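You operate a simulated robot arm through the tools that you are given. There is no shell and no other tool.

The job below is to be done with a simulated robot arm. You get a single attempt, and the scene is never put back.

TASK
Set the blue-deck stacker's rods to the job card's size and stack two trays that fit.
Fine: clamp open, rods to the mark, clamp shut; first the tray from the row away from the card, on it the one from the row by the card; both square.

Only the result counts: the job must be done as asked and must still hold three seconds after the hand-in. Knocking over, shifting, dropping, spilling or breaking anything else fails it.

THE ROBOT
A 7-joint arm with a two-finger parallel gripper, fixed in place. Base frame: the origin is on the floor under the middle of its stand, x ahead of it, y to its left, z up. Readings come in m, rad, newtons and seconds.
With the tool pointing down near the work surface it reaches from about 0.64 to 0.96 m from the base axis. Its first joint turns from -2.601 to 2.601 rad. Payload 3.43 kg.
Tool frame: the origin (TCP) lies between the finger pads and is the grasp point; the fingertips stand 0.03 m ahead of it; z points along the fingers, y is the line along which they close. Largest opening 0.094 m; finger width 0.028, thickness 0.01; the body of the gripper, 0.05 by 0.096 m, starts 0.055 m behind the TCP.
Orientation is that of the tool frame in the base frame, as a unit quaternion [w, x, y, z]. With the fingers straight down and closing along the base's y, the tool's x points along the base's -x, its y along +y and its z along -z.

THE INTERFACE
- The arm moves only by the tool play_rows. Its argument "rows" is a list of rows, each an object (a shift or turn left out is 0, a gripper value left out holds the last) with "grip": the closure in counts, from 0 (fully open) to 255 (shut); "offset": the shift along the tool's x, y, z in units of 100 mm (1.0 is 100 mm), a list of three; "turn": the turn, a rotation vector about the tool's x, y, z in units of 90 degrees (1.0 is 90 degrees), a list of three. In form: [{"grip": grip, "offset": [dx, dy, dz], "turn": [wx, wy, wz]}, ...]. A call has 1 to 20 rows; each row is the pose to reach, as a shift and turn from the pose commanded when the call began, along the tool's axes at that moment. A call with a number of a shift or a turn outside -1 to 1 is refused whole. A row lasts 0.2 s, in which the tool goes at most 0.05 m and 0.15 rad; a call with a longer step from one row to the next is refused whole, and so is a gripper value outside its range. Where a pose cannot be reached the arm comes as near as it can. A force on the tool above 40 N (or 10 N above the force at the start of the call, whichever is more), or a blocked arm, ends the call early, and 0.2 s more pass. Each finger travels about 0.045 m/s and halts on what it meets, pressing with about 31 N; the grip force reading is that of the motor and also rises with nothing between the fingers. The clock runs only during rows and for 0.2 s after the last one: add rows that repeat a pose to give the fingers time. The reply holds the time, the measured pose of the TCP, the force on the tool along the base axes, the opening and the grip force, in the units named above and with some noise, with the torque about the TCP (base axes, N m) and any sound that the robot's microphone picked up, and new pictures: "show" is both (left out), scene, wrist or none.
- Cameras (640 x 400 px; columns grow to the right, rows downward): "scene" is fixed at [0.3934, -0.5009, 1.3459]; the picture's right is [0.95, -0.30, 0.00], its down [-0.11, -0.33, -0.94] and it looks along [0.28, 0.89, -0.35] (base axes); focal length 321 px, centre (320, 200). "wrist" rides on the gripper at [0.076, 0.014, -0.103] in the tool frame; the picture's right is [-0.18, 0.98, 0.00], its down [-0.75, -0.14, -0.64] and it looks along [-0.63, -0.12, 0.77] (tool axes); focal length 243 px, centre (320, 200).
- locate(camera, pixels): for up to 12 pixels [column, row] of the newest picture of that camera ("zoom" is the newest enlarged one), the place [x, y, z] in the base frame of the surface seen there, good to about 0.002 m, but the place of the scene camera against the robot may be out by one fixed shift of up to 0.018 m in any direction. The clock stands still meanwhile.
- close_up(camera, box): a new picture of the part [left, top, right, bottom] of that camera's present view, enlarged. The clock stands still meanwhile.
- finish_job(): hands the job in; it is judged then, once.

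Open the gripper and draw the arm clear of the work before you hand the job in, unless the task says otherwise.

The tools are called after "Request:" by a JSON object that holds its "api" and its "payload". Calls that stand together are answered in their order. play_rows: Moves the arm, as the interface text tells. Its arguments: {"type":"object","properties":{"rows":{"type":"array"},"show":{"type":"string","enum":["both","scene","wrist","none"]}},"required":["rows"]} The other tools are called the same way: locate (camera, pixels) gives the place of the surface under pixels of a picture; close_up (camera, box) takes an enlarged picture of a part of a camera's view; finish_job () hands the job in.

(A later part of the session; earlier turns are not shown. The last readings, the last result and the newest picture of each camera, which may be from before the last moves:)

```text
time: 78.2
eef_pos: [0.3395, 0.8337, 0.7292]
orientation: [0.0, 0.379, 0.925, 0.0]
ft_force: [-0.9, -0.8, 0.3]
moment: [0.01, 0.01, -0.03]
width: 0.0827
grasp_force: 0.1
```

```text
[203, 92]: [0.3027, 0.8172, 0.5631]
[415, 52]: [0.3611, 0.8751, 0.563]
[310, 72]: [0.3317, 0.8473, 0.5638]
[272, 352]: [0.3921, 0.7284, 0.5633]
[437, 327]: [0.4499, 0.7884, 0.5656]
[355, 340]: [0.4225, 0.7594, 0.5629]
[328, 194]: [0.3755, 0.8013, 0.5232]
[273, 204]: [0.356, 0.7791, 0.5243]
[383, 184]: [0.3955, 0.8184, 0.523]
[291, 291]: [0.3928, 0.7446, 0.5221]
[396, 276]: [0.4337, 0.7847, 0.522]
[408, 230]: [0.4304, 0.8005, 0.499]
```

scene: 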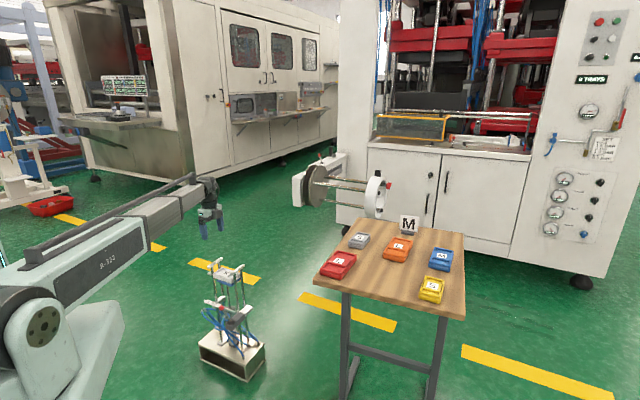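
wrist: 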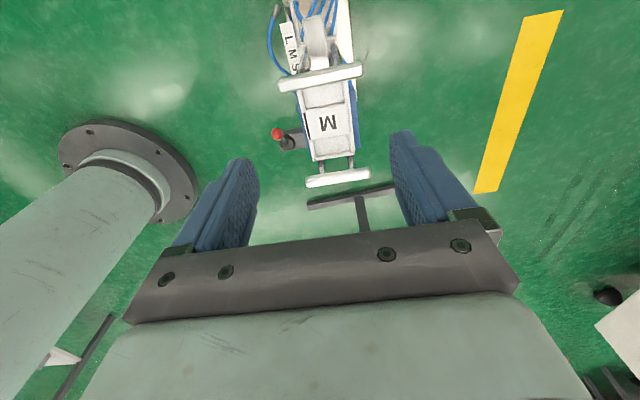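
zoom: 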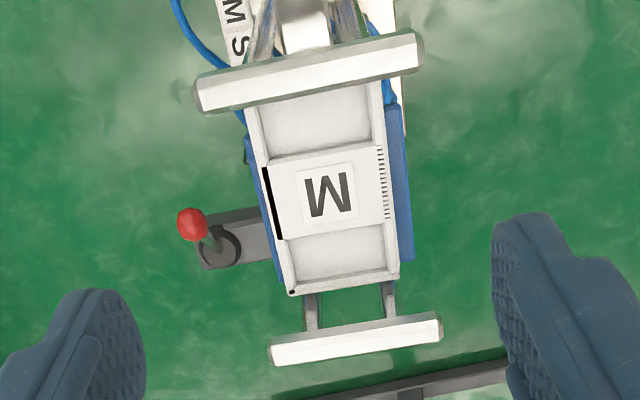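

White tray centre is at about (u -0.2995, v 0.832), square with the rods. Now I go for the blue M tray: I climb, rotate back to yaw 44° and travel toward the table.

Request:
{"api": "play_rows", "payload": {"rows": [{"offset": [-0.09, 0, -0.09], "turn": [0, 0, -0.09]}, {"offset": [-0.18, 0, -0.18], "turn": [0, 0, -0.18]}, {"offset": [-0.27, 0, -0.27], "turn": [0, 0, -0.27]}, {"offset": [-0.36, 0, -0.36], "turn": [0, 0, -0.36]}, {"offset": [-0.45, 0, -0.45], "turn": [0, 0, -0.45]}, {"offset": [-0.54, 0, -0.54], "turn": [0, 0, -0.54]}, {"offset": [-0.63, 0, -0.63], "turn": [0, 0, -0.63]}, {"offset": [-0.72, 0, -0.72], "turn": [0, 0, -0.72]}, {"offset": [-0.81, 0, -0.81], "turn": [0, 0, -0.81]}, {"offset": [-0.9, 0, -0.9], "turn": [0, 0, -0.9]}, {"offset": [-1.0, 0, -1.0], "turn": [0, 0, -0.98]}], "show": "none"}}

Request:
{"api": "play_rows", "payload": {"rows": [{"grip": 0, "offset": [0, -0.3, -0.333]}, {"offset": [0, -0.6, -0.667]}, {"offset": [0, -0.9, -1.0]}], "show": "none"}}

Request:
{"api": "play_rows", "payload": {"rows": [{"offset": [0, -0.3, -0.333]}, {"offset": [0, -0.6, -0.667]}, {"offset": [0, -0.9, -1.0]}], "show": "both"}}

```text
time: 80.6
eef_pos: [0.4112, 0.764, 0.831]
orientation: [-0.001, -0.373, 0.928, 0.0]
ft_force: [-0.5, -0.8, 0.5]
moment: [0.01, -0.01, -0.01]
width: 0.0831
grasp_force: 0.1
```

```text
time: 81.4
eef_pos: [0.4775, 0.6992, 0.93]
orientation: [0.0, -0.372, 0.928, 0.001]
ft_force: [0.2, 0.5, -0.5]
moment: [-0.03, -0.01, -0.02]
width: 0.0939
grasp_force: 0.1
```

```text
time: 82.2
eef_pos: [0.5372, 0.635, 1.0297]
orientation: [0.001, -0.373, 0.928, 0.0]
ft_force: [0.2, 1.1, -0.2]
moment: [-0.02, 0.02, 0.0]
width: 0.0935
grasp_force: 0.0
```

scene: 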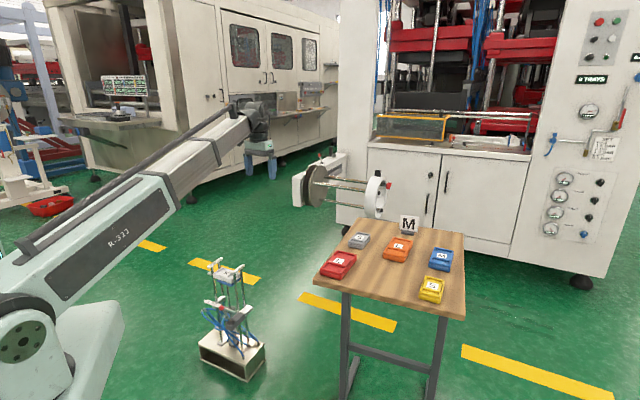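
wrist: 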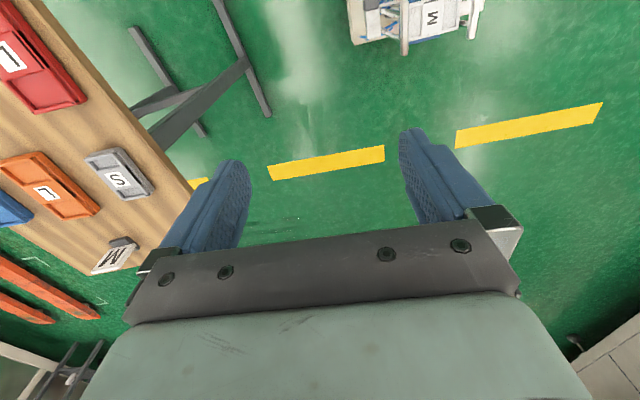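

I continue +u above the table (z≈1.03) toward the blue tray.

Request:
{"api": "play_rows", "payload": {"rows": [{"offset": [0, -0.48, 0]}, {"offset": [0, -0.96, 0]}], "show": "none"}}

Request:
{"api": "play_rows", "payload": {"rows": [{"offset": [0, -0.48, 0]}, {"offset": [0, -0.96, 0]}], "show": "none"}}

Request:
{"api": "play_rows", "payload": {"rows": [{"offset": [0, -0.48, 0]}, {"offset": [0, -0.96, 0]}], "show": "none"}}

Request:
{"api": "play_rows", "payload": {"rows": [{"offset": [0, -0.48, 0]}, {"offset": [0, -0.96, 0]}], "show": "none"}}

Request:
{"api": "play_rows", "payload": {"rows": [{"offset": [0, -0.48, 0]}, {"offset": [0, -0.96, 0]}], "show": "both"}}

```text
time: 82.8
eef_pos: [0.6016, 0.5619, 1.0324]
orientation: [0.0, -0.372, 0.928, 0.0]
ft_force: [0.1, 0.2, -0.1]
moment: [-0.03, -0.01, 0.0]
width: 0.0942
grasp_force: 0.0
```

```text
time: 83.4
eef_pos: [0.6709, 0.4943, 1.0326]
orientation: [-0.001, -0.372, 0.928, -0.001]
ft_force: [-0.8, 0.4, -0.2]
moment: [-0.02, -0.03, 0.02]
width: 0.0939
grasp_force: 0.1
```

```text
time: 84.0
eef_pos: [0.7342, 0.4242, 1.0312]
orientation: [0.0, -0.373, 0.928, 0.0]
ft_force: [0.0, 0.1, -0.7]
moment: [0.03, -0.02, 0.0]
width: 0.0938
grasp_force: 0.0
```

```text
time: 84.6
eef_pos: [0.8008, 0.3571, 1.0291]
orientation: [0.0, -0.373, 0.928, 0.0]
ft_force: [-0.1, -0.4, 0.2]
moment: [-0.02, -0.02, 0.0]
width: 0.0938
grasp_force: 0.2
```

```text
time: 85.2
eef_pos: [0.8692, 0.2864, 1.0308]
orientation: [-0.001, -0.372, 0.928, 0.0]
ft_force: [-0.2, 1.0, 0.3]
moment: [0.0, -0.01, 0.01]
width: 0.0938
grasp_force: 0.1
```

scene: 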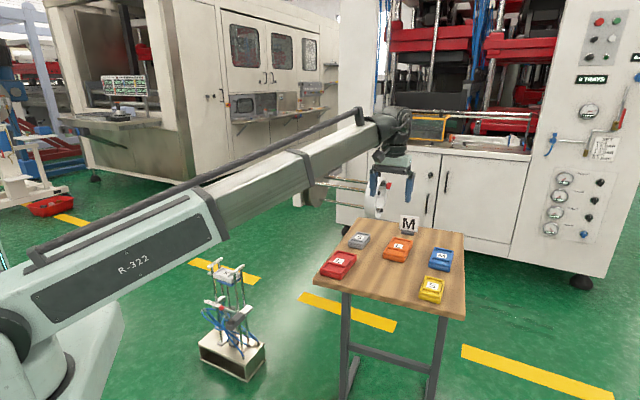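
wrist: 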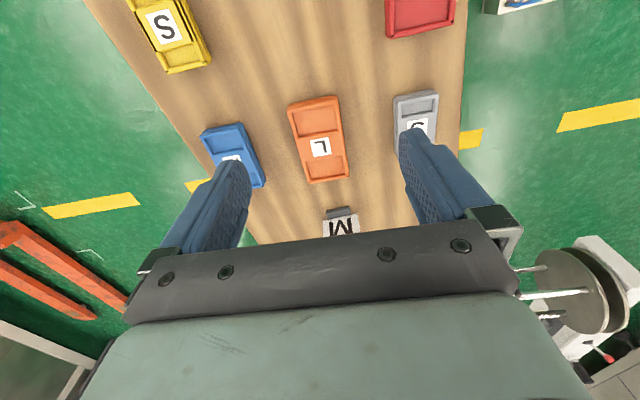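

Blue is at (232,155) partly hidden by the finger. I step another 8 cm +u so it lies between the fingers.

Request:
{"api": "play_rows", "payload": {"rows": [{"offset": [0, -0.42, 0]}, {"offset": [0, -0.84, 0]}], "show": "both"}}

Request:
{"api": "close_up", "payload": {"camera": "wrist", "box": [250, 80, 400, 230]}}

```text
time: 85.8
eef_pos: [0.9245, 0.2258, 1.0303]
orientation: [0.0, -0.372, 0.928, 0.0]
ft_force: [-0.3, -0.1, -0.5]
moment: [-0.02, 0.03, 0.0]
width: 0.0941
grasp_force: 0.0
```

scene: 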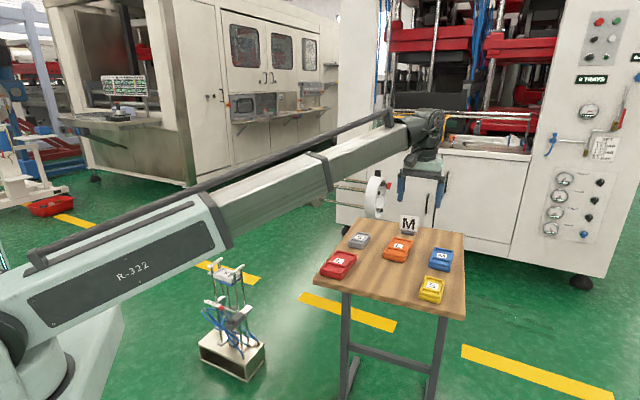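
wrist: 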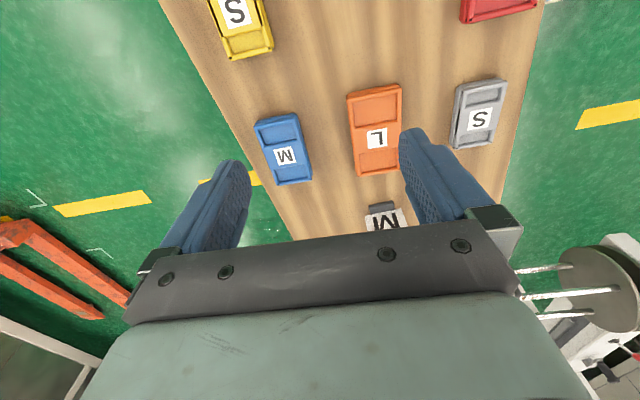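

```text
2.67 times, centred on (325, 155) of wrist
```

zoom: 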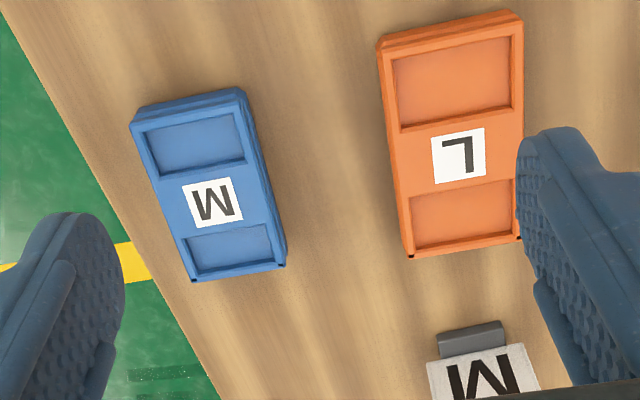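

I locate the blue tray's corners and label centre.

Request:
{"api": "locate", "payload": {"camera": "zoom", "pixels": [[136, 125], [238, 100], [193, 279], [282, 265], [212, 202], [166, 207], [257, 187], [187, 112], [238, 272], [330, 200], [470, 330], [400, 45]]}}

```text
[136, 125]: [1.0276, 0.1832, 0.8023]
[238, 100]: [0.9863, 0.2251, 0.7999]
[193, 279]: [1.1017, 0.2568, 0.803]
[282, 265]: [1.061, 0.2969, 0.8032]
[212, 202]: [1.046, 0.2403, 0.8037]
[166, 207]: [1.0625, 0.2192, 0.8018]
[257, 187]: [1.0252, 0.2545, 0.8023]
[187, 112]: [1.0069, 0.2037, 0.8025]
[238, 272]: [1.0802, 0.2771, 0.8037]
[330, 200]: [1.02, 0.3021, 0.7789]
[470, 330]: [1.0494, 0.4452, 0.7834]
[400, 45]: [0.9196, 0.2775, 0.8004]
```

Blue's centre is (1.044,0.2405), same size, long axis ≈45°; that is 1.07 m out. I test how far the arm reaches at height with the tool straight down.

Request:
{"api": "play_rows", "payload": {"rows": [{"offset": [-0.32, -0.24, 0]}, {"offset": [-0.64, -0.48, 0]}, {"offset": [-0.967, -0.72, 0]}, {"offset": [-0.967, -0.72, 0]}], "show": "both"}}

```text
time: 86.8
eef_pos: [1.0415, 0.2411, 1.0312]
orientation: [0.0, -0.372, 0.928, -0.001]
ft_force: [-0.5, 0.0, 0.1]
moment: [-0.02, -0.01, -0.02]
width: 0.094
grasp_force: 0.1
```

scene: 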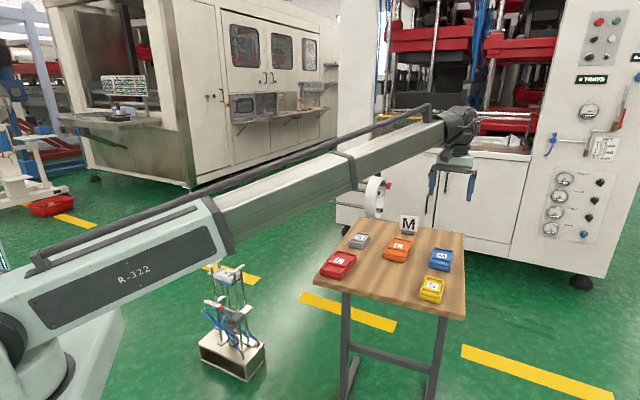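
wrist: 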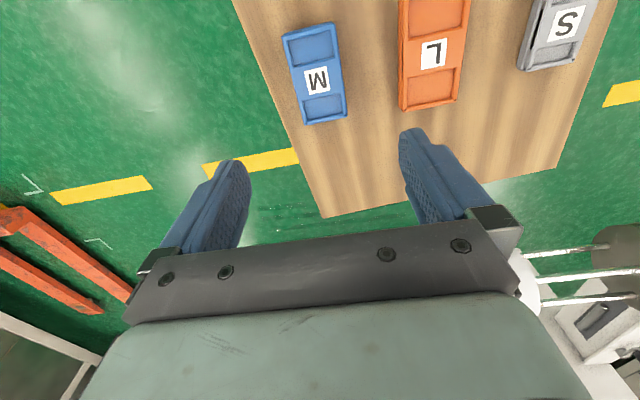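

The vertical pose is reachable at height. I trim yaw 0.8°, descend 0.1 m and re-measure.

Request:
{"api": "play_rows", "payload": {"rows": [{"offset": [0, 0, 0.35], "turn": [0, 0, -0.009]}, {"offset": [0, 0, 0.7], "turn": [0, 0, -0.009]}, {"offset": [0, 0, 1.0], "turn": [0, 0, -0.009]}], "show": "both"}}

Request:
{"api": "close_up", "payload": {"camera": "wrist", "box": [250, 15, 380, 165]}}

```text
time: 87.6
eef_pos: [1.045, 0.2423, 0.9306]
orientation: [0.001, -0.379, 0.925, 0.0]
ft_force: [0.1, 0.1, 0.8]
moment: [-0.02, 0.04, -0.04]
width: 0.094
grasp_force: 0.0
```

scene: 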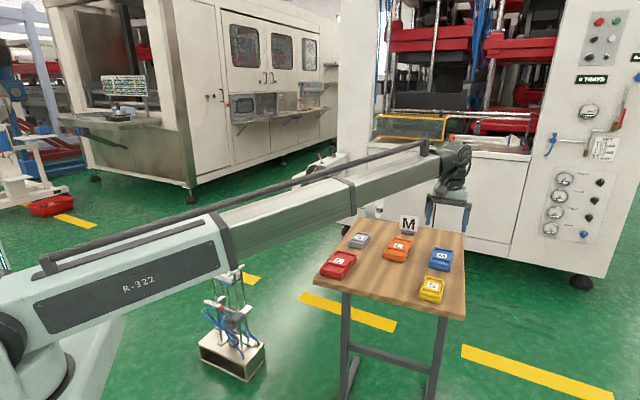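
wrist: 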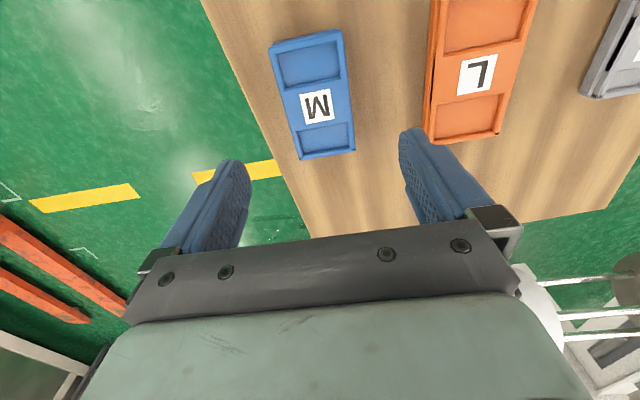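

```text
2.67 times, centred on (315, 90) of wrist
```

zoom: 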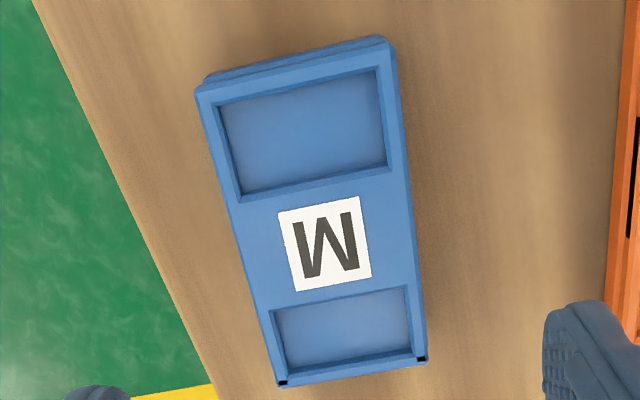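

I locate the blue tray's rim corners, label and side midpoints from this closer view.

Request:
{"api": "locate", "payload": {"camera": "zoom", "pixels": [[201, 92], [388, 52], [281, 383], [422, 360], [325, 244], [246, 240], [404, 210], [295, 72], [352, 372]]}}

```text
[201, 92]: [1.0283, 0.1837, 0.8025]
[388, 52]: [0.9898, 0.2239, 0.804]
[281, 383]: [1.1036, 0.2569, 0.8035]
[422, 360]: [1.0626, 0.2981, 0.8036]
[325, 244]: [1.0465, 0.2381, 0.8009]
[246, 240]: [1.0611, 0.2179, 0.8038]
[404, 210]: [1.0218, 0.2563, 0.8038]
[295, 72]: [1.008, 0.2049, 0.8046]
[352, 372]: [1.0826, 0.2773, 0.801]
```

Blue centre (1.0458,0.2405), yaw matched. I trim 2 mm and descend in steps to z≈0.85.

Request:
{"api": "play_rows", "payload": {"rows": [{"offset": [-0.01, -0.02, 0.3]}, {"offset": [-0.01, -0.02, 0.6]}, {"offset": [-0.01, -0.02, 0.8]}], "show": "wrist"}}

Request:
{"api": "play_rows", "payload": {"rows": [{"offset": [0, 0, 0.15]}, {"offset": [0, 0, 0.3]}, {"offset": [0, 0, 0.38]}], "show": "both"}}

```text
time: 88.4
eef_pos: [1.049, 0.2418, 0.8495]
orientation: [-0.001, -0.378, 0.926, 0.0]
ft_force: [-0.4, 0.0, -0.3]
moment: [-0.01, 0.03, 0.01]
width: 0.0942
grasp_force: 0.2
```

wrist: 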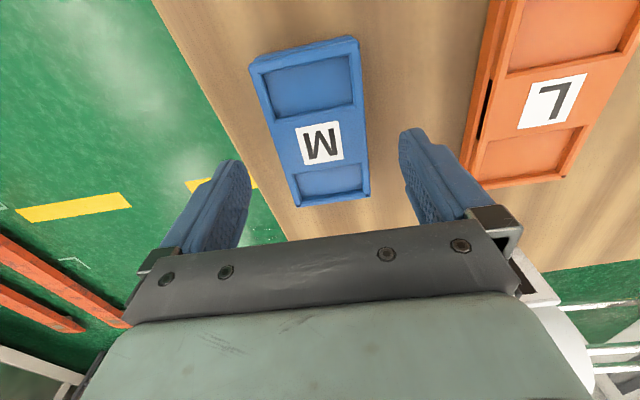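

```text
time: 89.2
eef_pos: [1.0466, 0.2398, 0.8111]
orientation: [0.0, -0.379, 0.926, 0.0]
ft_force: [0.4, -0.3, 0.5]
moment: [-0.02, 0.01, -0.01]
width: 0.094
grasp_force: 0.0
```

scene: 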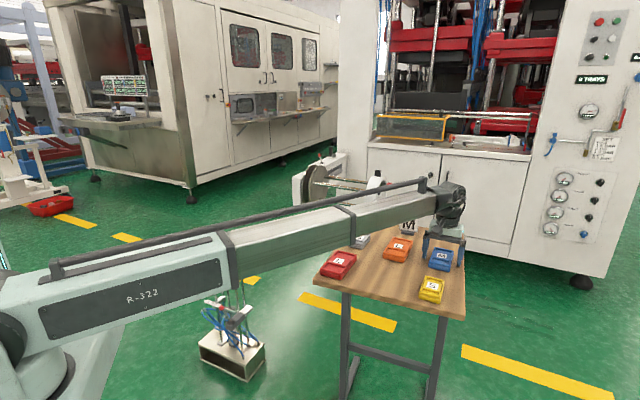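
wrist: 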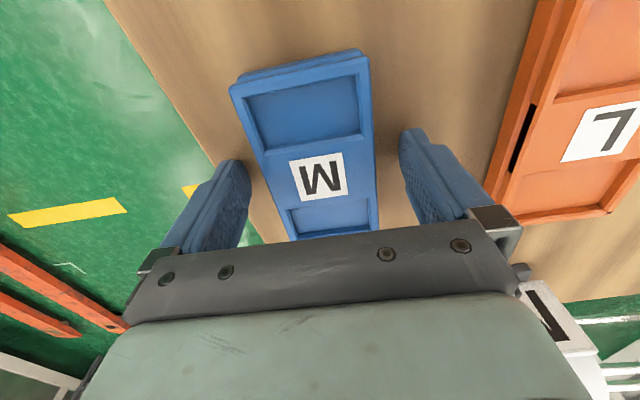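

The blue tray lies in the hand just as the white one did before gripping (corners (230,85), (367,50)). I close the fingers.

Request:
{"api": "play_rows", "payload": {"rows": [{"grip": 100}, {"grip": 180}, {"grip": 255}, {"grip": 255}, {"grip": 255}, {"grip": 255}], "show": "wrist"}}

```text
time: 90.6
eef_pos: [1.0462, 0.2406, 0.8118]
orientation: [0.0, -0.379, 0.926, 0.0]
ft_force: [-0.9, -0.2, -0.2]
moment: [-0.01, -0.01, 0.02]
width: 0.063
grasp_force: 30.8
```

wrist: 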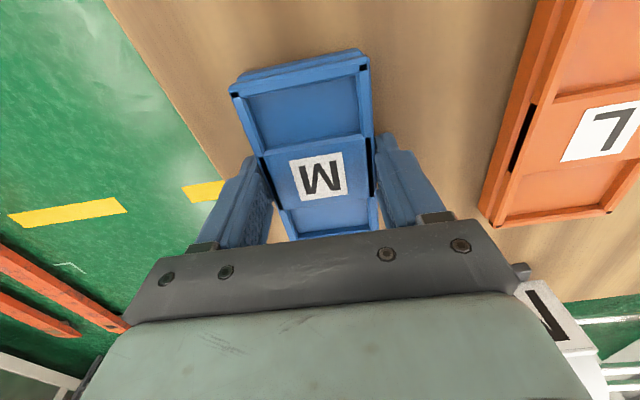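

Gripped (0.063 m). I lift straight up, first slowly.

Request:
{"api": "play_rows", "payload": {"rows": [{"offset": [0, 0, -0.1]}, {"offset": [0, 0, -0.25]}, {"offset": [0, 0, -0.5]}, {"offset": [0, 0, -0.75]}, {"offset": [0, 0, -1.0]}], "show": "none"}}

Request:
{"api": "play_rows", "payload": {"rows": [{"offset": [0.2, 0, -0.4]}, {"offset": [0.4, 0.1, -0.8]}, {"offset": [0.7, 0.3, -1.0]}], "show": "both"}}

```text
time: 91.8
eef_pos: [1.0487, 0.241, 0.9133]
orientation: [0.0, -0.378, 0.926, 0.0]
ft_force: [-1.1, -0.3, -0.9]
moment: [0.01, 0.0, -0.02]
width: 0.0633
grasp_force: 30.8
```

```text
time: 92.6
eef_pos: [0.9759, 0.2121, 1.0087]
orientation: [0.0, -0.378, 0.926, -0.001]
ft_force: [0.5, -0.4, -0.3]
moment: [-0.03, 0.01, 0.02]
width: 0.063
grasp_force: 30.5
```

scene: 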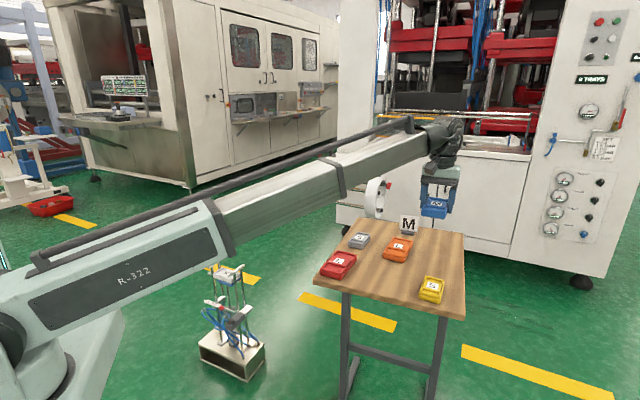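
wrist: 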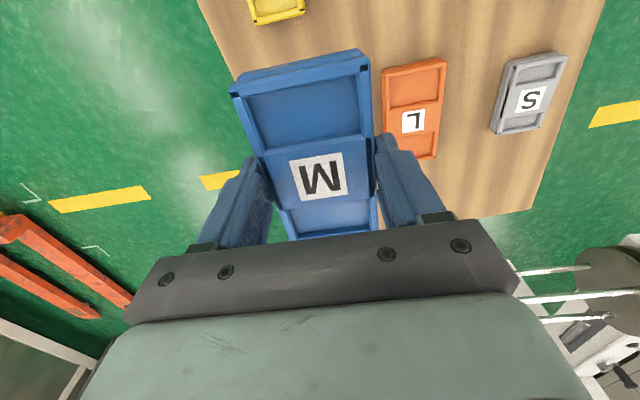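

The blue tray is held level. I measure its position in the hand.

Request:
{"api": "locate", "payload": {"camera": "wrist", "pixels": [[236, 96], [364, 67], [264, 178], [374, 160], [319, 178]]}}

Request:
{"api": "close_up", "payload": {"camera": "wrist", "box": [210, 40, 420, 240]}}

```text
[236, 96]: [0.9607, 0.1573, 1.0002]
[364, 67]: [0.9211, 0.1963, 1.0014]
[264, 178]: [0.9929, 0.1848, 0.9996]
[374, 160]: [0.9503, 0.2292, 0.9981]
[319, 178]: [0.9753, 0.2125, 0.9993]
```

```text
2.00 times, centred on (315, 140) of wrist
```

zoom: 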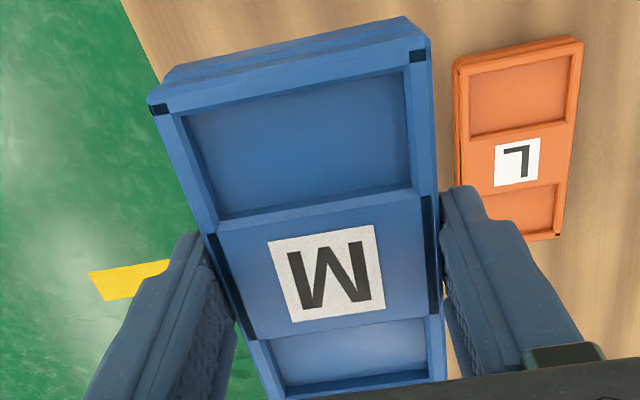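

Blue sits in the hand exactly as white did (pins at (158,110), (417,56)). I carry it back along −u at height.

Request:
{"api": "play_rows", "payload": {"rows": [{"offset": [0.1, 0.32, 0]}, {"offset": [0.2, 0.64, 0]}, {"offset": [0.3, 0.95, 0]}], "show": "none"}}

Request:
{"api": "play_rows", "payload": {"rows": [{"offset": [0.1, 0.32, 0]}, {"offset": [0.2, 0.64, 0]}, {"offset": [0.3, 0.95, 0]}], "show": "none"}}

Request:
{"api": "play_rows", "payload": {"rows": [{"offset": [0.1, 0.32, 0]}, {"offset": [0.2, 0.64, 0]}, {"offset": [0.3, 0.95, 0]}], "show": "none"}}

Request:
{"api": "play_rows", "payload": {"rows": [{"offset": [0, 0.32, 0]}, {"offset": [0, 0.64, 0]}, {"offset": [0, 0.95, 0]}], "show": "none"}}

Request:
{"api": "play_rows", "payload": {"rows": [{"offset": [0, 0.3, 0.333]}, {"offset": [0, 0.6, 0.667]}, {"offset": [0, 0.9, 1.0]}], "show": "none"}}

Request:
{"api": "play_rows", "payload": {"rows": [{"offset": [0, 0.3, 0.333]}, {"offset": [0, 0.6, 0.667]}, {"offset": [0, 0.9, 1.0]}], "show": "none"}}

Request:
{"api": "play_rows", "payload": {"rows": [{"offset": [0, 0.32, 0.15]}, {"offset": [0, 0.64, 0.3]}, {"offset": [0, 0.95, 0.45]}], "show": "both"}}

```text
time: 93.4
eef_pos: [0.8865, 0.2611, 1.011]
orientation: [0.0, -0.379, 0.925, 0.001]
ft_force: [0.5, -0.2, -0.2]
moment: [-0.05, -0.01, -0.02]
width: 0.0632
grasp_force: 30.7
```

```text
time: 94.2
eef_pos: [0.7975, 0.3064, 1.0117]
orientation: [0.0, -0.379, 0.926, 0.0]
ft_force: [0.6, -0.2, -0.6]
moment: [-0.04, 0.02, 0.04]
width: 0.0632
grasp_force: 31.0
```

```text
time: 95.0
eef_pos: [0.7109, 0.3535, 1.0137]
orientation: [0.0, -0.379, 0.926, 0.0]
ft_force: [0.3, -0.4, -1.4]
moment: [-0.02, 0.0, 0.01]
width: 0.0632
grasp_force: 31.4
```

```text
time: 95.8
eef_pos: [0.6447, 0.4217, 1.0137]
orientation: [0.0, -0.379, 0.925, 0.0]
ft_force: [0.1, 0.6, -0.4]
moment: [-0.04, 0.0, 0.03]
width: 0.0631
grasp_force: 31.4
```

```text
time: 96.6
eef_pos: [0.5797, 0.4862, 0.9122]
orientation: [0.0, -0.379, 0.925, 0.0]
ft_force: [0.6, -0.5, 0.4]
moment: [0.01, 0.02, -0.04]
width: 0.0631
grasp_force: 31.4
```

```text
time: 97.4
eef_pos: [0.5201, 0.5482, 0.812]
orientation: [0.0, -0.379, 0.925, 0.001]
ft_force: [0.0, -0.1, -0.5]
moment: [-0.01, -0.01, -0.01]
width: 0.0632
grasp_force: 30.8
```

```text
time: 98.2
eef_pos: [0.4516, 0.6151, 0.7679]
orientation: [-0.001, -0.379, 0.926, 0.0]
ft_force: [-0.1, 0.6, -0.2]
moment: [0.0, 0.01, 0.01]
width: 0.0629
grasp_force: 30.5
```

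scene: 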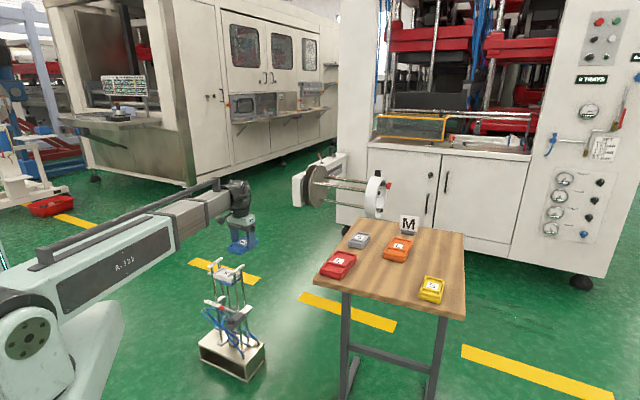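
wrist: 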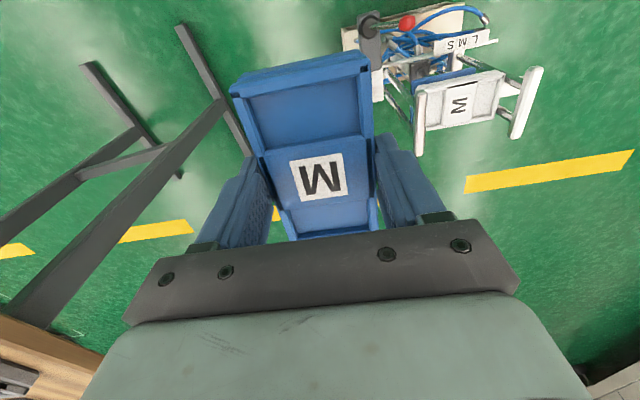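

The stacker with the white tray is fully visible at right. I zoom to check the white tray's squareness and positions.

Request:
{"api": "close_up", "payload": {"camera": "wrist", "box": [380, 20, 560, 170]}}

```text
2.67 times, centred on (470, 95) of wrist
```

zoom: 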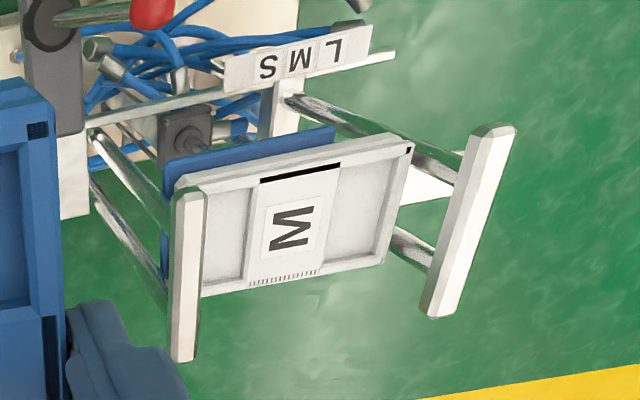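

White is seated square. I rotate the blue tray 89° here, then move toward the stacker centre at height.

Request:
{"api": "play_rows", "payload": {"rows": [{"turn": [0, 0, 0.09]}, {"turn": [0, 0, 0.18]}, {"turn": [0, 0, 0.27]}, {"turn": [0, 0, 0.36]}, {"turn": [0, 0, 0.45]}, {"turn": [0, 0, 0.54]}, {"turn": [0, 0, 0.63]}, {"turn": [0, 0, 0.72]}, {"turn": [0, 0, 0.81]}, {"turn": [0, 0, 0.9]}, {"turn": [0, 0, 0.988]}], "show": "none"}}

Request:
{"api": "play_rows", "payload": {"rows": [{"offset": [0.3, 0.25, 0]}, {"offset": [0.6, 0.5, 0]}, {"offset": [0.92, 0.76, 0]}], "show": "none"}}

```text
time: 100.6
eef_pos: [0.4542, 0.6163, 0.7674]
orientation: [0.0, 0.38, 0.925, 0.001]
ft_force: [-0.4, 0.6, -0.3]
moment: [0.0, -0.02, -0.02]
width: 0.0633
grasp_force: 31.3
```

```text
time: 101.4
eef_pos: [0.4438, 0.7366, 0.7698]
orientation: [-0.001, 0.378, 0.926, 0.001]
ft_force: [0.0, -1.1, -1.1]
moment: [-0.01, 0.02, -0.01]
width: 0.063
grasp_force: 31.3
```

I move over the target (0.3753,0.7990) and descend to z≈0.67, then check alignment.

Request:
{"api": "play_rows", "payload": {"rows": [{"offset": [0.31, -0.012, 0]}, {"offset": [0.62, -0.024, 0]}, {"offset": [0.926, -0.035, 0]}, {"offset": [0.926, -0.035, 0.4]}, {"offset": [0.926, -0.035, 0.8]}, {"offset": [0.926, -0.035, 1.0]}], "show": "both"}}

Request:
{"api": "close_up", "payload": {"camera": "wrist", "box": [210, 0, 410, 125]}}

```text
time: 102.8
eef_pos: [0.3731, 0.7993, 0.6699]
orientation: [0.0, 0.377, 0.926, 0.0]
ft_force: [-0.9, 0.1, -0.4]
moment: [0.01, -0.01, 0.01]
width: 0.0628
grasp_force: 31.0
```

scene: 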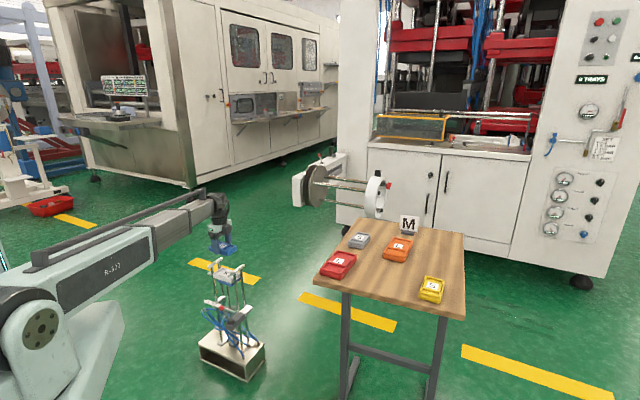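
wrist: 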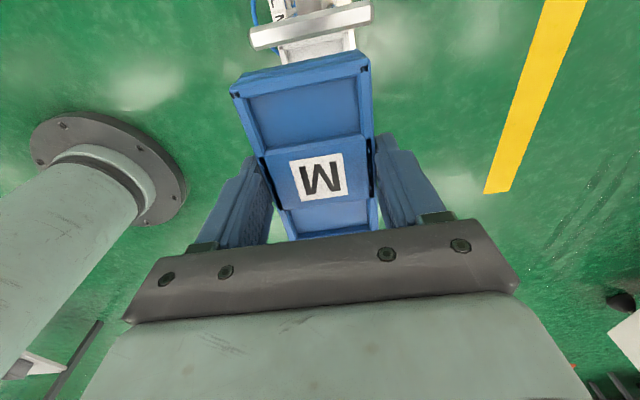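

```text
3.20 times, centred on (310, 62) of wrist
```

zoom: 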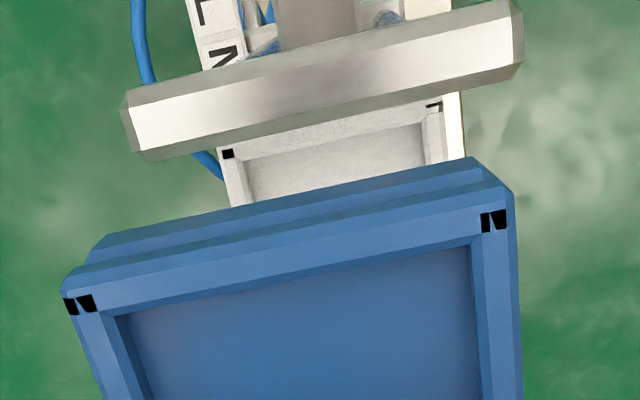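

I take two still readings to average out the pose noise.

Request:
{"api": "play_rows", "payload": {"rows": [{"offset": [0, 0, 0]}], "show": "none"}}

Request:
{"api": "play_rows", "payload": {"rows": [{"offset": [0, 0, 0]}], "show": "none"}}

Request:
{"api": "play_rows", "payload": {"rows": [{"offset": [0, 0, 0]}], "show": "none"}}

Request:
{"api": "locate", "payload": {"camera": "wrist", "pixels": [[253, 37], [369, 12], [311, 24], [281, 48], [346, 33], [237, 94], [364, 68]]}}

```text
time: 103.2
eef_pos: [0.3733, 0.799, 0.6683]
orientation: [0.0, 0.378, 0.926, -0.001]
ft_force: [0.0, -0.6, 0.1]
moment: [0.01, 0.02, 0.01]
width: 0.0631
grasp_force: 31.0
```

```text
time: 103.6
eef_pos: [0.3737, 0.7998, 0.6696]
orientation: [0.0, 0.378, 0.926, 0.0]
ft_force: [-0.5, -0.9, -0.2]
moment: [0.03, 0.0, 0.01]
width: 0.0631
grasp_force: 30.7
```

```text
time: 104.0
eef_pos: [0.3731, 0.7995, 0.6691]
orientation: [0.0, 0.378, 0.926, 0.0]
ft_force: [-0.1, 0.3, -1.3]
moment: [0.01, 0.02, -0.01]
width: 0.0628
grasp_force: 31.4
```

```text
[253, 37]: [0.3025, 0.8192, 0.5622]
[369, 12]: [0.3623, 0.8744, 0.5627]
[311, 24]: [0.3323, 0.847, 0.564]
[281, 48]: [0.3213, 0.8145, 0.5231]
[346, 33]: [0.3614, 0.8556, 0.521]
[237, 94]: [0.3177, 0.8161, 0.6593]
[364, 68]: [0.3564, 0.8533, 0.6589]
```

Averages say the hand is ~2 mm short in both +u and +v compared with the first placement. I correct and lower to just above the bars.

Request:
{"api": "play_rows", "payload": {"rows": [{"offset": [-0.018, 0.015, 0.2]}, {"offset": [-0.018, 0.015, 0.4]}, {"offset": [-0.018, 0.015, 0.65]}], "show": "both"}}

Request:
{"api": "close_up", "payload": {"camera": "wrist", "box": [210, 0, 410, 125]}}

Request:
{"api": "close_up", "payload": {"camera": "scene", "box": [200, 245, 262, 295]}}

```text
time: 104.8
eef_pos: [0.3746, 0.7981, 0.6036]
orientation: [0.0, 0.378, 0.926, 0.0]
ft_force: [-0.3, 0.2, -1.0]
moment: [0.0, 0.01, 0.0]
width: 0.063
grasp_force: 30.9
```

scene: 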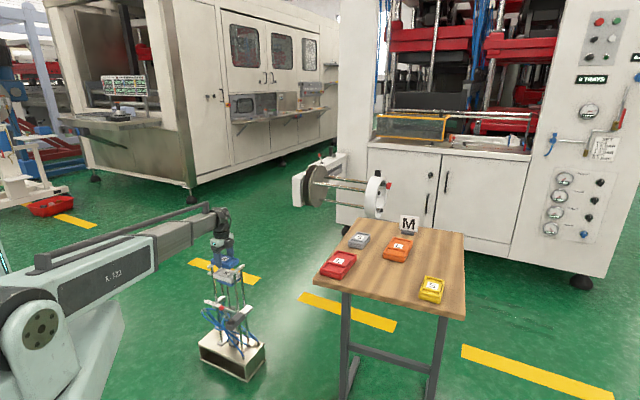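
wrist: 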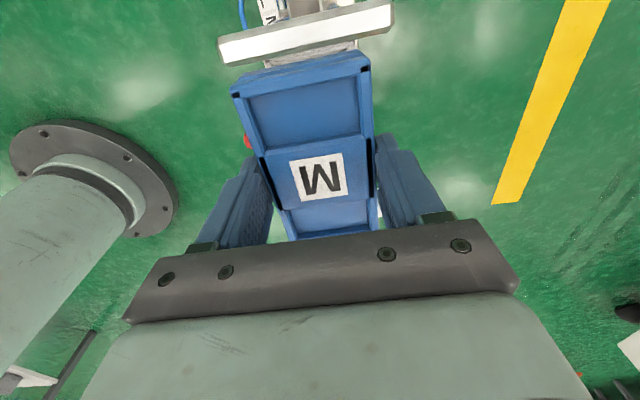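

```text
3.20 times, centred on (310, 62) of wrist
```

zoom: 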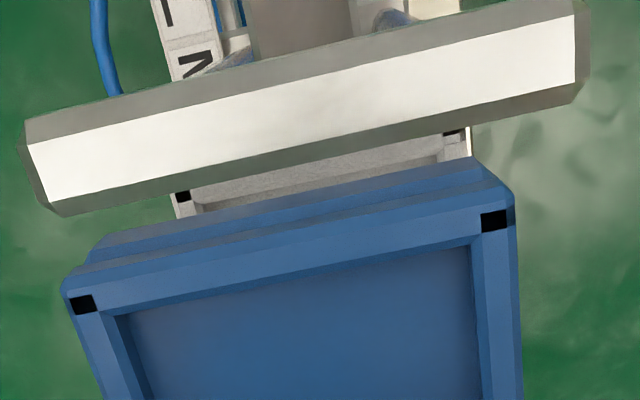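

```text
8.00 times, centred on (231, 270) of scene
```

zoom: 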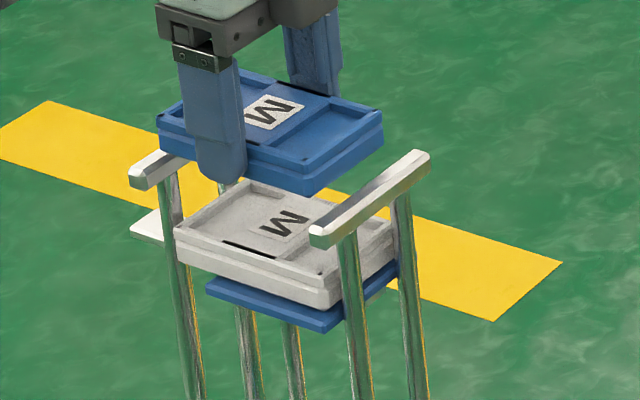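

Comparing pins of both trays through the camera model, white lies 2 mm further +v and about 0.3 mm toward −u of the blue one. I trim accordingly and lower between the bars to z≈0.575.

Request:
{"api": "play_rows", "payload": {"rows": [{"offset": [0.005, 0.02, 0]}, {"offset": [0.005, 0.02, 0.1]}, {"offset": [0.005, 0.02, 0.19]}], "show": "wrist"}}

Request:
{"api": "close_up", "payload": {"camera": "wrist", "box": [210, 0, 410, 125]}}

Request:
{"api": "close_up", "payload": {"camera": "scene", "box": [200, 245, 262, 295]}}

```text
time: 105.6
eef_pos: [0.3757, 0.7999, 0.5841]
orientation: [-0.001, 0.377, 0.926, 0.001]
ft_force: [0.2, -0.2, -0.1]
moment: [-0.02, -0.06, 0.02]
width: 0.0629
grasp_force: 30.5
```

wrist: 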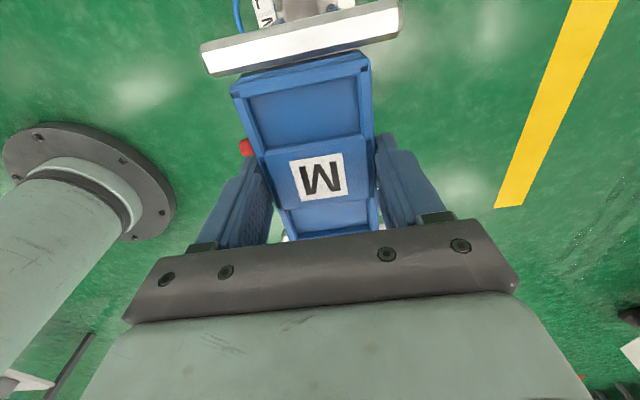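

```text
3.20 times, centred on (310, 62) of wrist
```

zoom: 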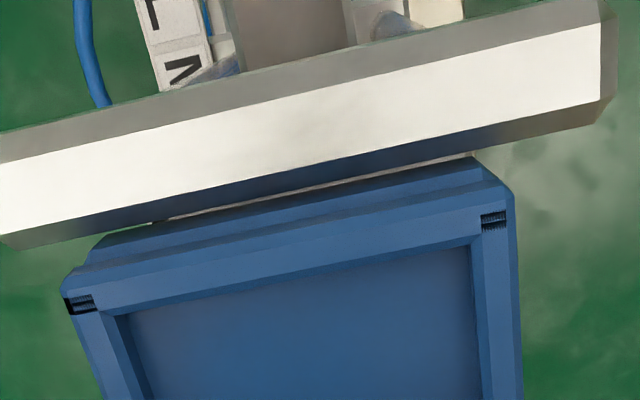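

```text
8.00 times, centred on (231, 270) of scene
```

zoom: 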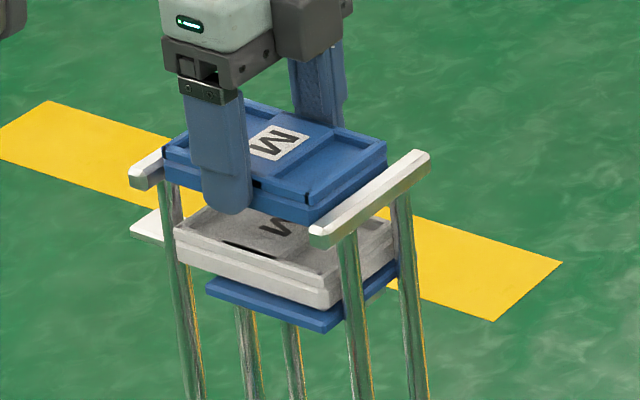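

No contact between the bars. I lower further to about 4 mm above the white tray.

Request:
{"api": "play_rows", "payload": {"rows": [{"offset": [0, 0, 0.08]}, {"offset": [0, 0, 0.16]}, {"offset": [0, 0, 0.24]}], "show": "none"}}

Request:
{"api": "play_rows", "payload": {"rows": [{"offset": [0, 0, 0.01]}, {"offset": [0, 0, 0.02]}, {"offset": [0, 0, 0.03]}], "show": "both"}}

Request:
{"api": "close_up", "payload": {"camera": "scene", "box": [200, 245, 262, 295]}}

```text
time: 106.4
eef_pos: [0.3772, 0.7998, 0.5595]
orientation: [0.0, 0.378, 0.926, -0.001]
ft_force: [0.0, 1.4, -0.2]
moment: [-0.01, 0.0, -0.01]
width: 0.063
grasp_force: 30.6
```

```text
time: 107.2
eef_pos: [0.3753, 0.7991, 0.5566]
orientation: [0.0, 0.378, 0.926, -0.001]
ft_force: [0.0, 0.3, -1.0]
moment: [0.0, 0.03, 0.0]
width: 0.0631
grasp_force: 30.4
```

scene: 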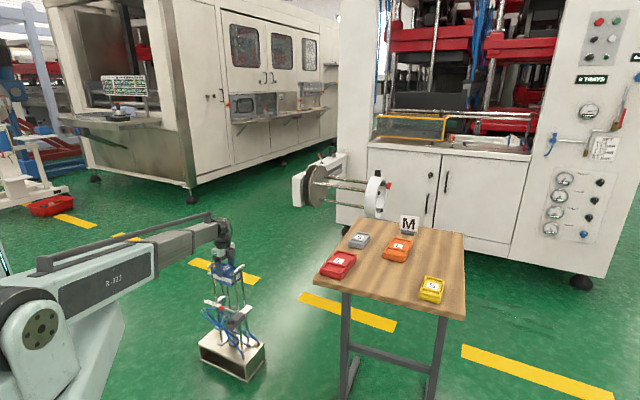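
wrist: 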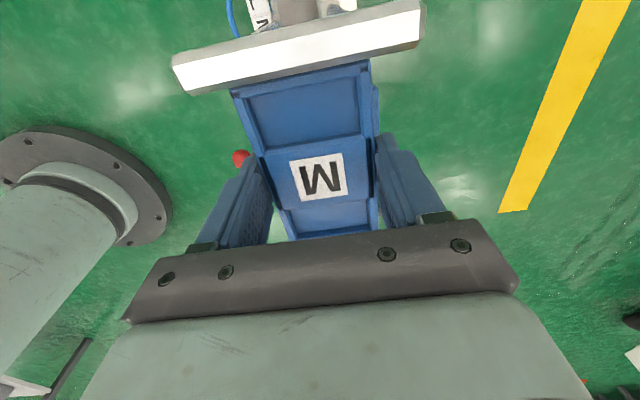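

```text
8.00 times, centred on (231, 270) of scene
```

zoom: 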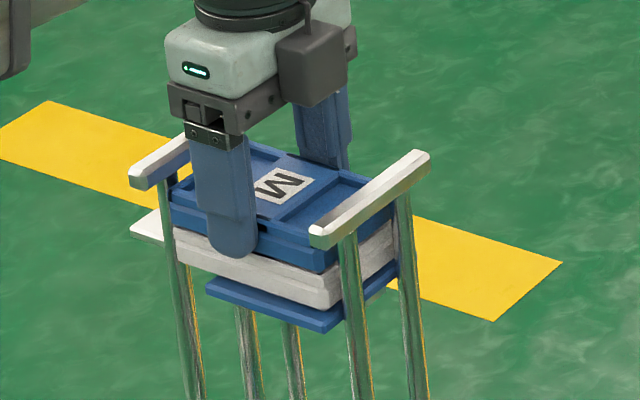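

The blue tray is right above the white one, aligned. I lower 2 mm in half-millimetre steps and read the force.

Request:
{"api": "play_rows", "payload": {"rows": [{"offset": [0, 0, 0.005]}, {"offset": [0, 0, 0.01]}, {"offset": [0, 0, 0.015]}, {"offset": [0, 0, 0.02]}], "show": "none"}}

```text
time: 108.2
eef_pos: [0.3743, 0.8003, 0.5561]
orientation: [0.0, 0.378, 0.926, -0.001]
ft_force: [-0.7, -1.4, 7.2]
moment: [-0.08, -0.02, 0.0]
width: 0.0631
grasp_force: 31.2
```

Contact at 7 N: blue rests on white. I relieve half a millimetre and open the fingers gradually.

Request:
{"api": "play_rows", "payload": {"rows": [{"offset": [0, 0, -0.005]}, {"grip": 80, "offset": [0, 0, -0.005]}, {"grip": 70, "offset": [0, 0, -0.005]}, {"grip": 60, "offset": [0, 0, -0.005]}, {"grip": 45, "offset": [0, 0, -0.005]}, {"grip": 30, "offset": [0, 0, -0.005]}, {"grip": 30, "offset": [0, 0, -0.005]}], "show": "both"}}

Request:
{"api": "close_up", "payload": {"camera": "scene", "box": [200, 245, 262, 295]}}

```text
time: 109.8
eef_pos: [0.3752, 0.8001, 0.5562]
orientation: [0.0, 0.378, 0.926, 0.0]
ft_force: [0.0, -0.3, -0.1]
moment: [-0.04, -0.01, -0.01]
width: 0.0827
grasp_force: 0.1
```

scene: 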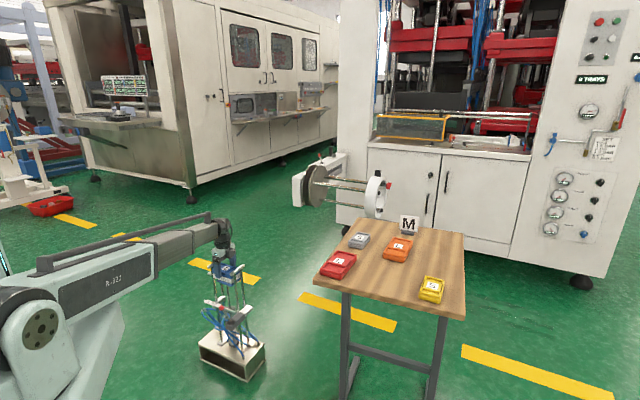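
wrist: 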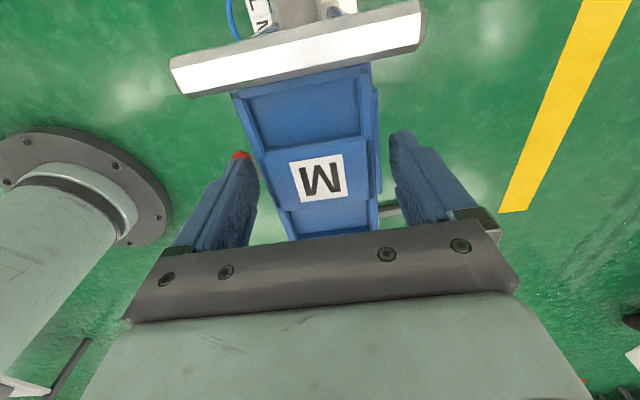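

```text
8.00 times, centred on (231, 270) of scene
```

zoom: 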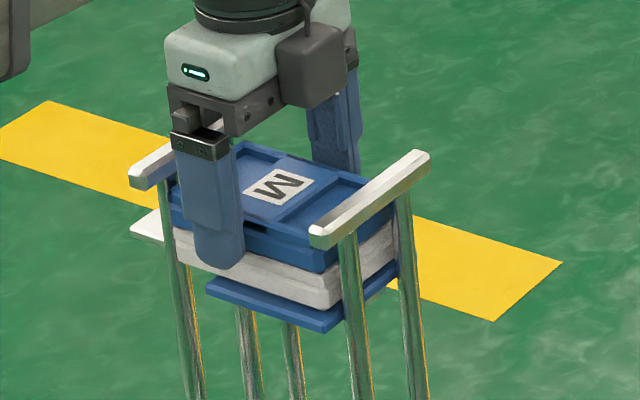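

The blue tray is released on the white one. I raise the hand straight up and look at the stack.

Request:
{"api": "play_rows", "payload": {"rows": [{"offset": [0, 0, -0.15]}, {"offset": [0, 0, -0.4]}, {"offset": [0, 0, -0.7]}, {"offset": [0, 0, -1.0]}], "show": "none"}}

Request:
{"api": "play_rows", "payload": {"rows": [{"offset": [0.1, 0, -0.4]}, {"offset": [0.3, 0, -0.8]}, {"offset": [0.5, 0, -1.0]}], "show": "both"}}

Request:
{"api": "close_up", "payload": {"camera": "scene", "box": [195, 245, 270, 340]}}

Request:
{"api": "close_up", "payload": {"camera": "wrist", "box": [260, 30, 390, 190]}}

```text
time: 110.8
eef_pos: [0.3751, 0.8001, 0.6557]
orientation: [0.0, 0.378, 0.926, 0.0]
ft_force: [0.5, 0.6, 0.5]
moment: [-0.01, 0.05, 0.02]
width: 0.0828
grasp_force: 0.0
```

```text
time: 111.6
eef_pos: [0.3384, 0.8346, 0.7555]
orientation: [0.0, 0.378, 0.926, 0.0]
ft_force: [-0.2, 0.7, 0.7]
moment: [-0.02, -0.02, -0.01]
width: 0.0828
grasp_force: 0.0
```

scene: 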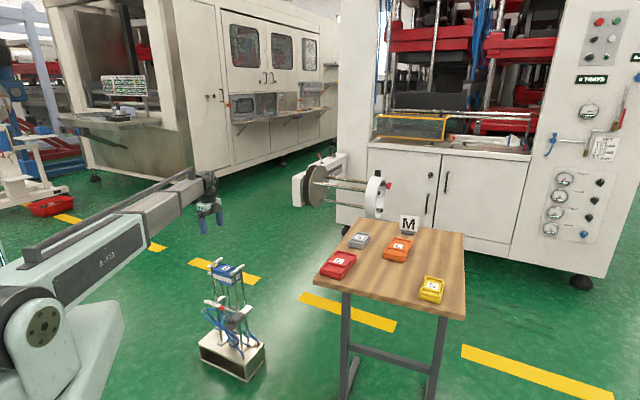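
wrist: 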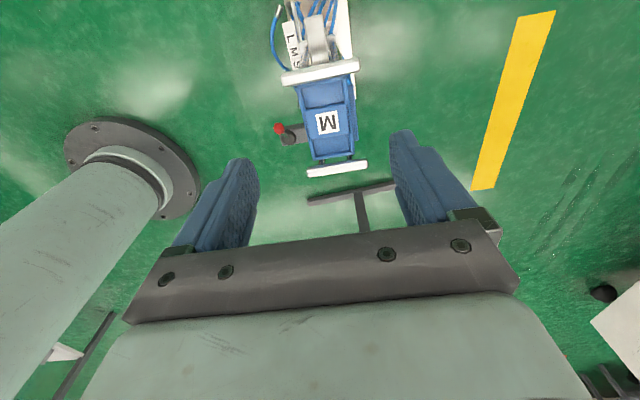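

```text
4.21 times, centred on (232, 292) of scene
```

zoom: 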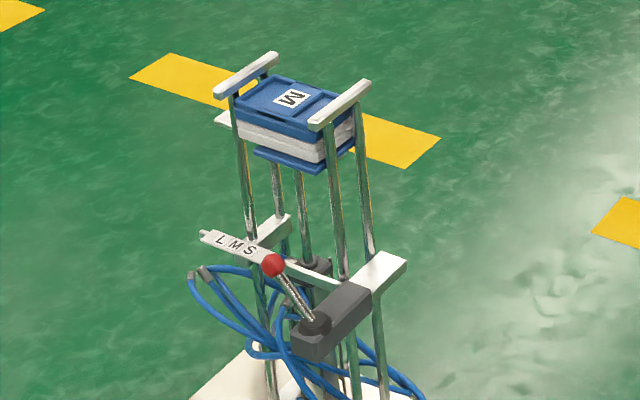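

```text
2.50 times, centred on (325, 110) of wrist
```

zoom: 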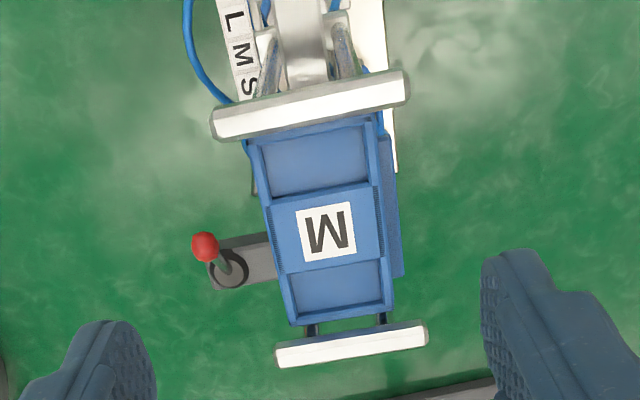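

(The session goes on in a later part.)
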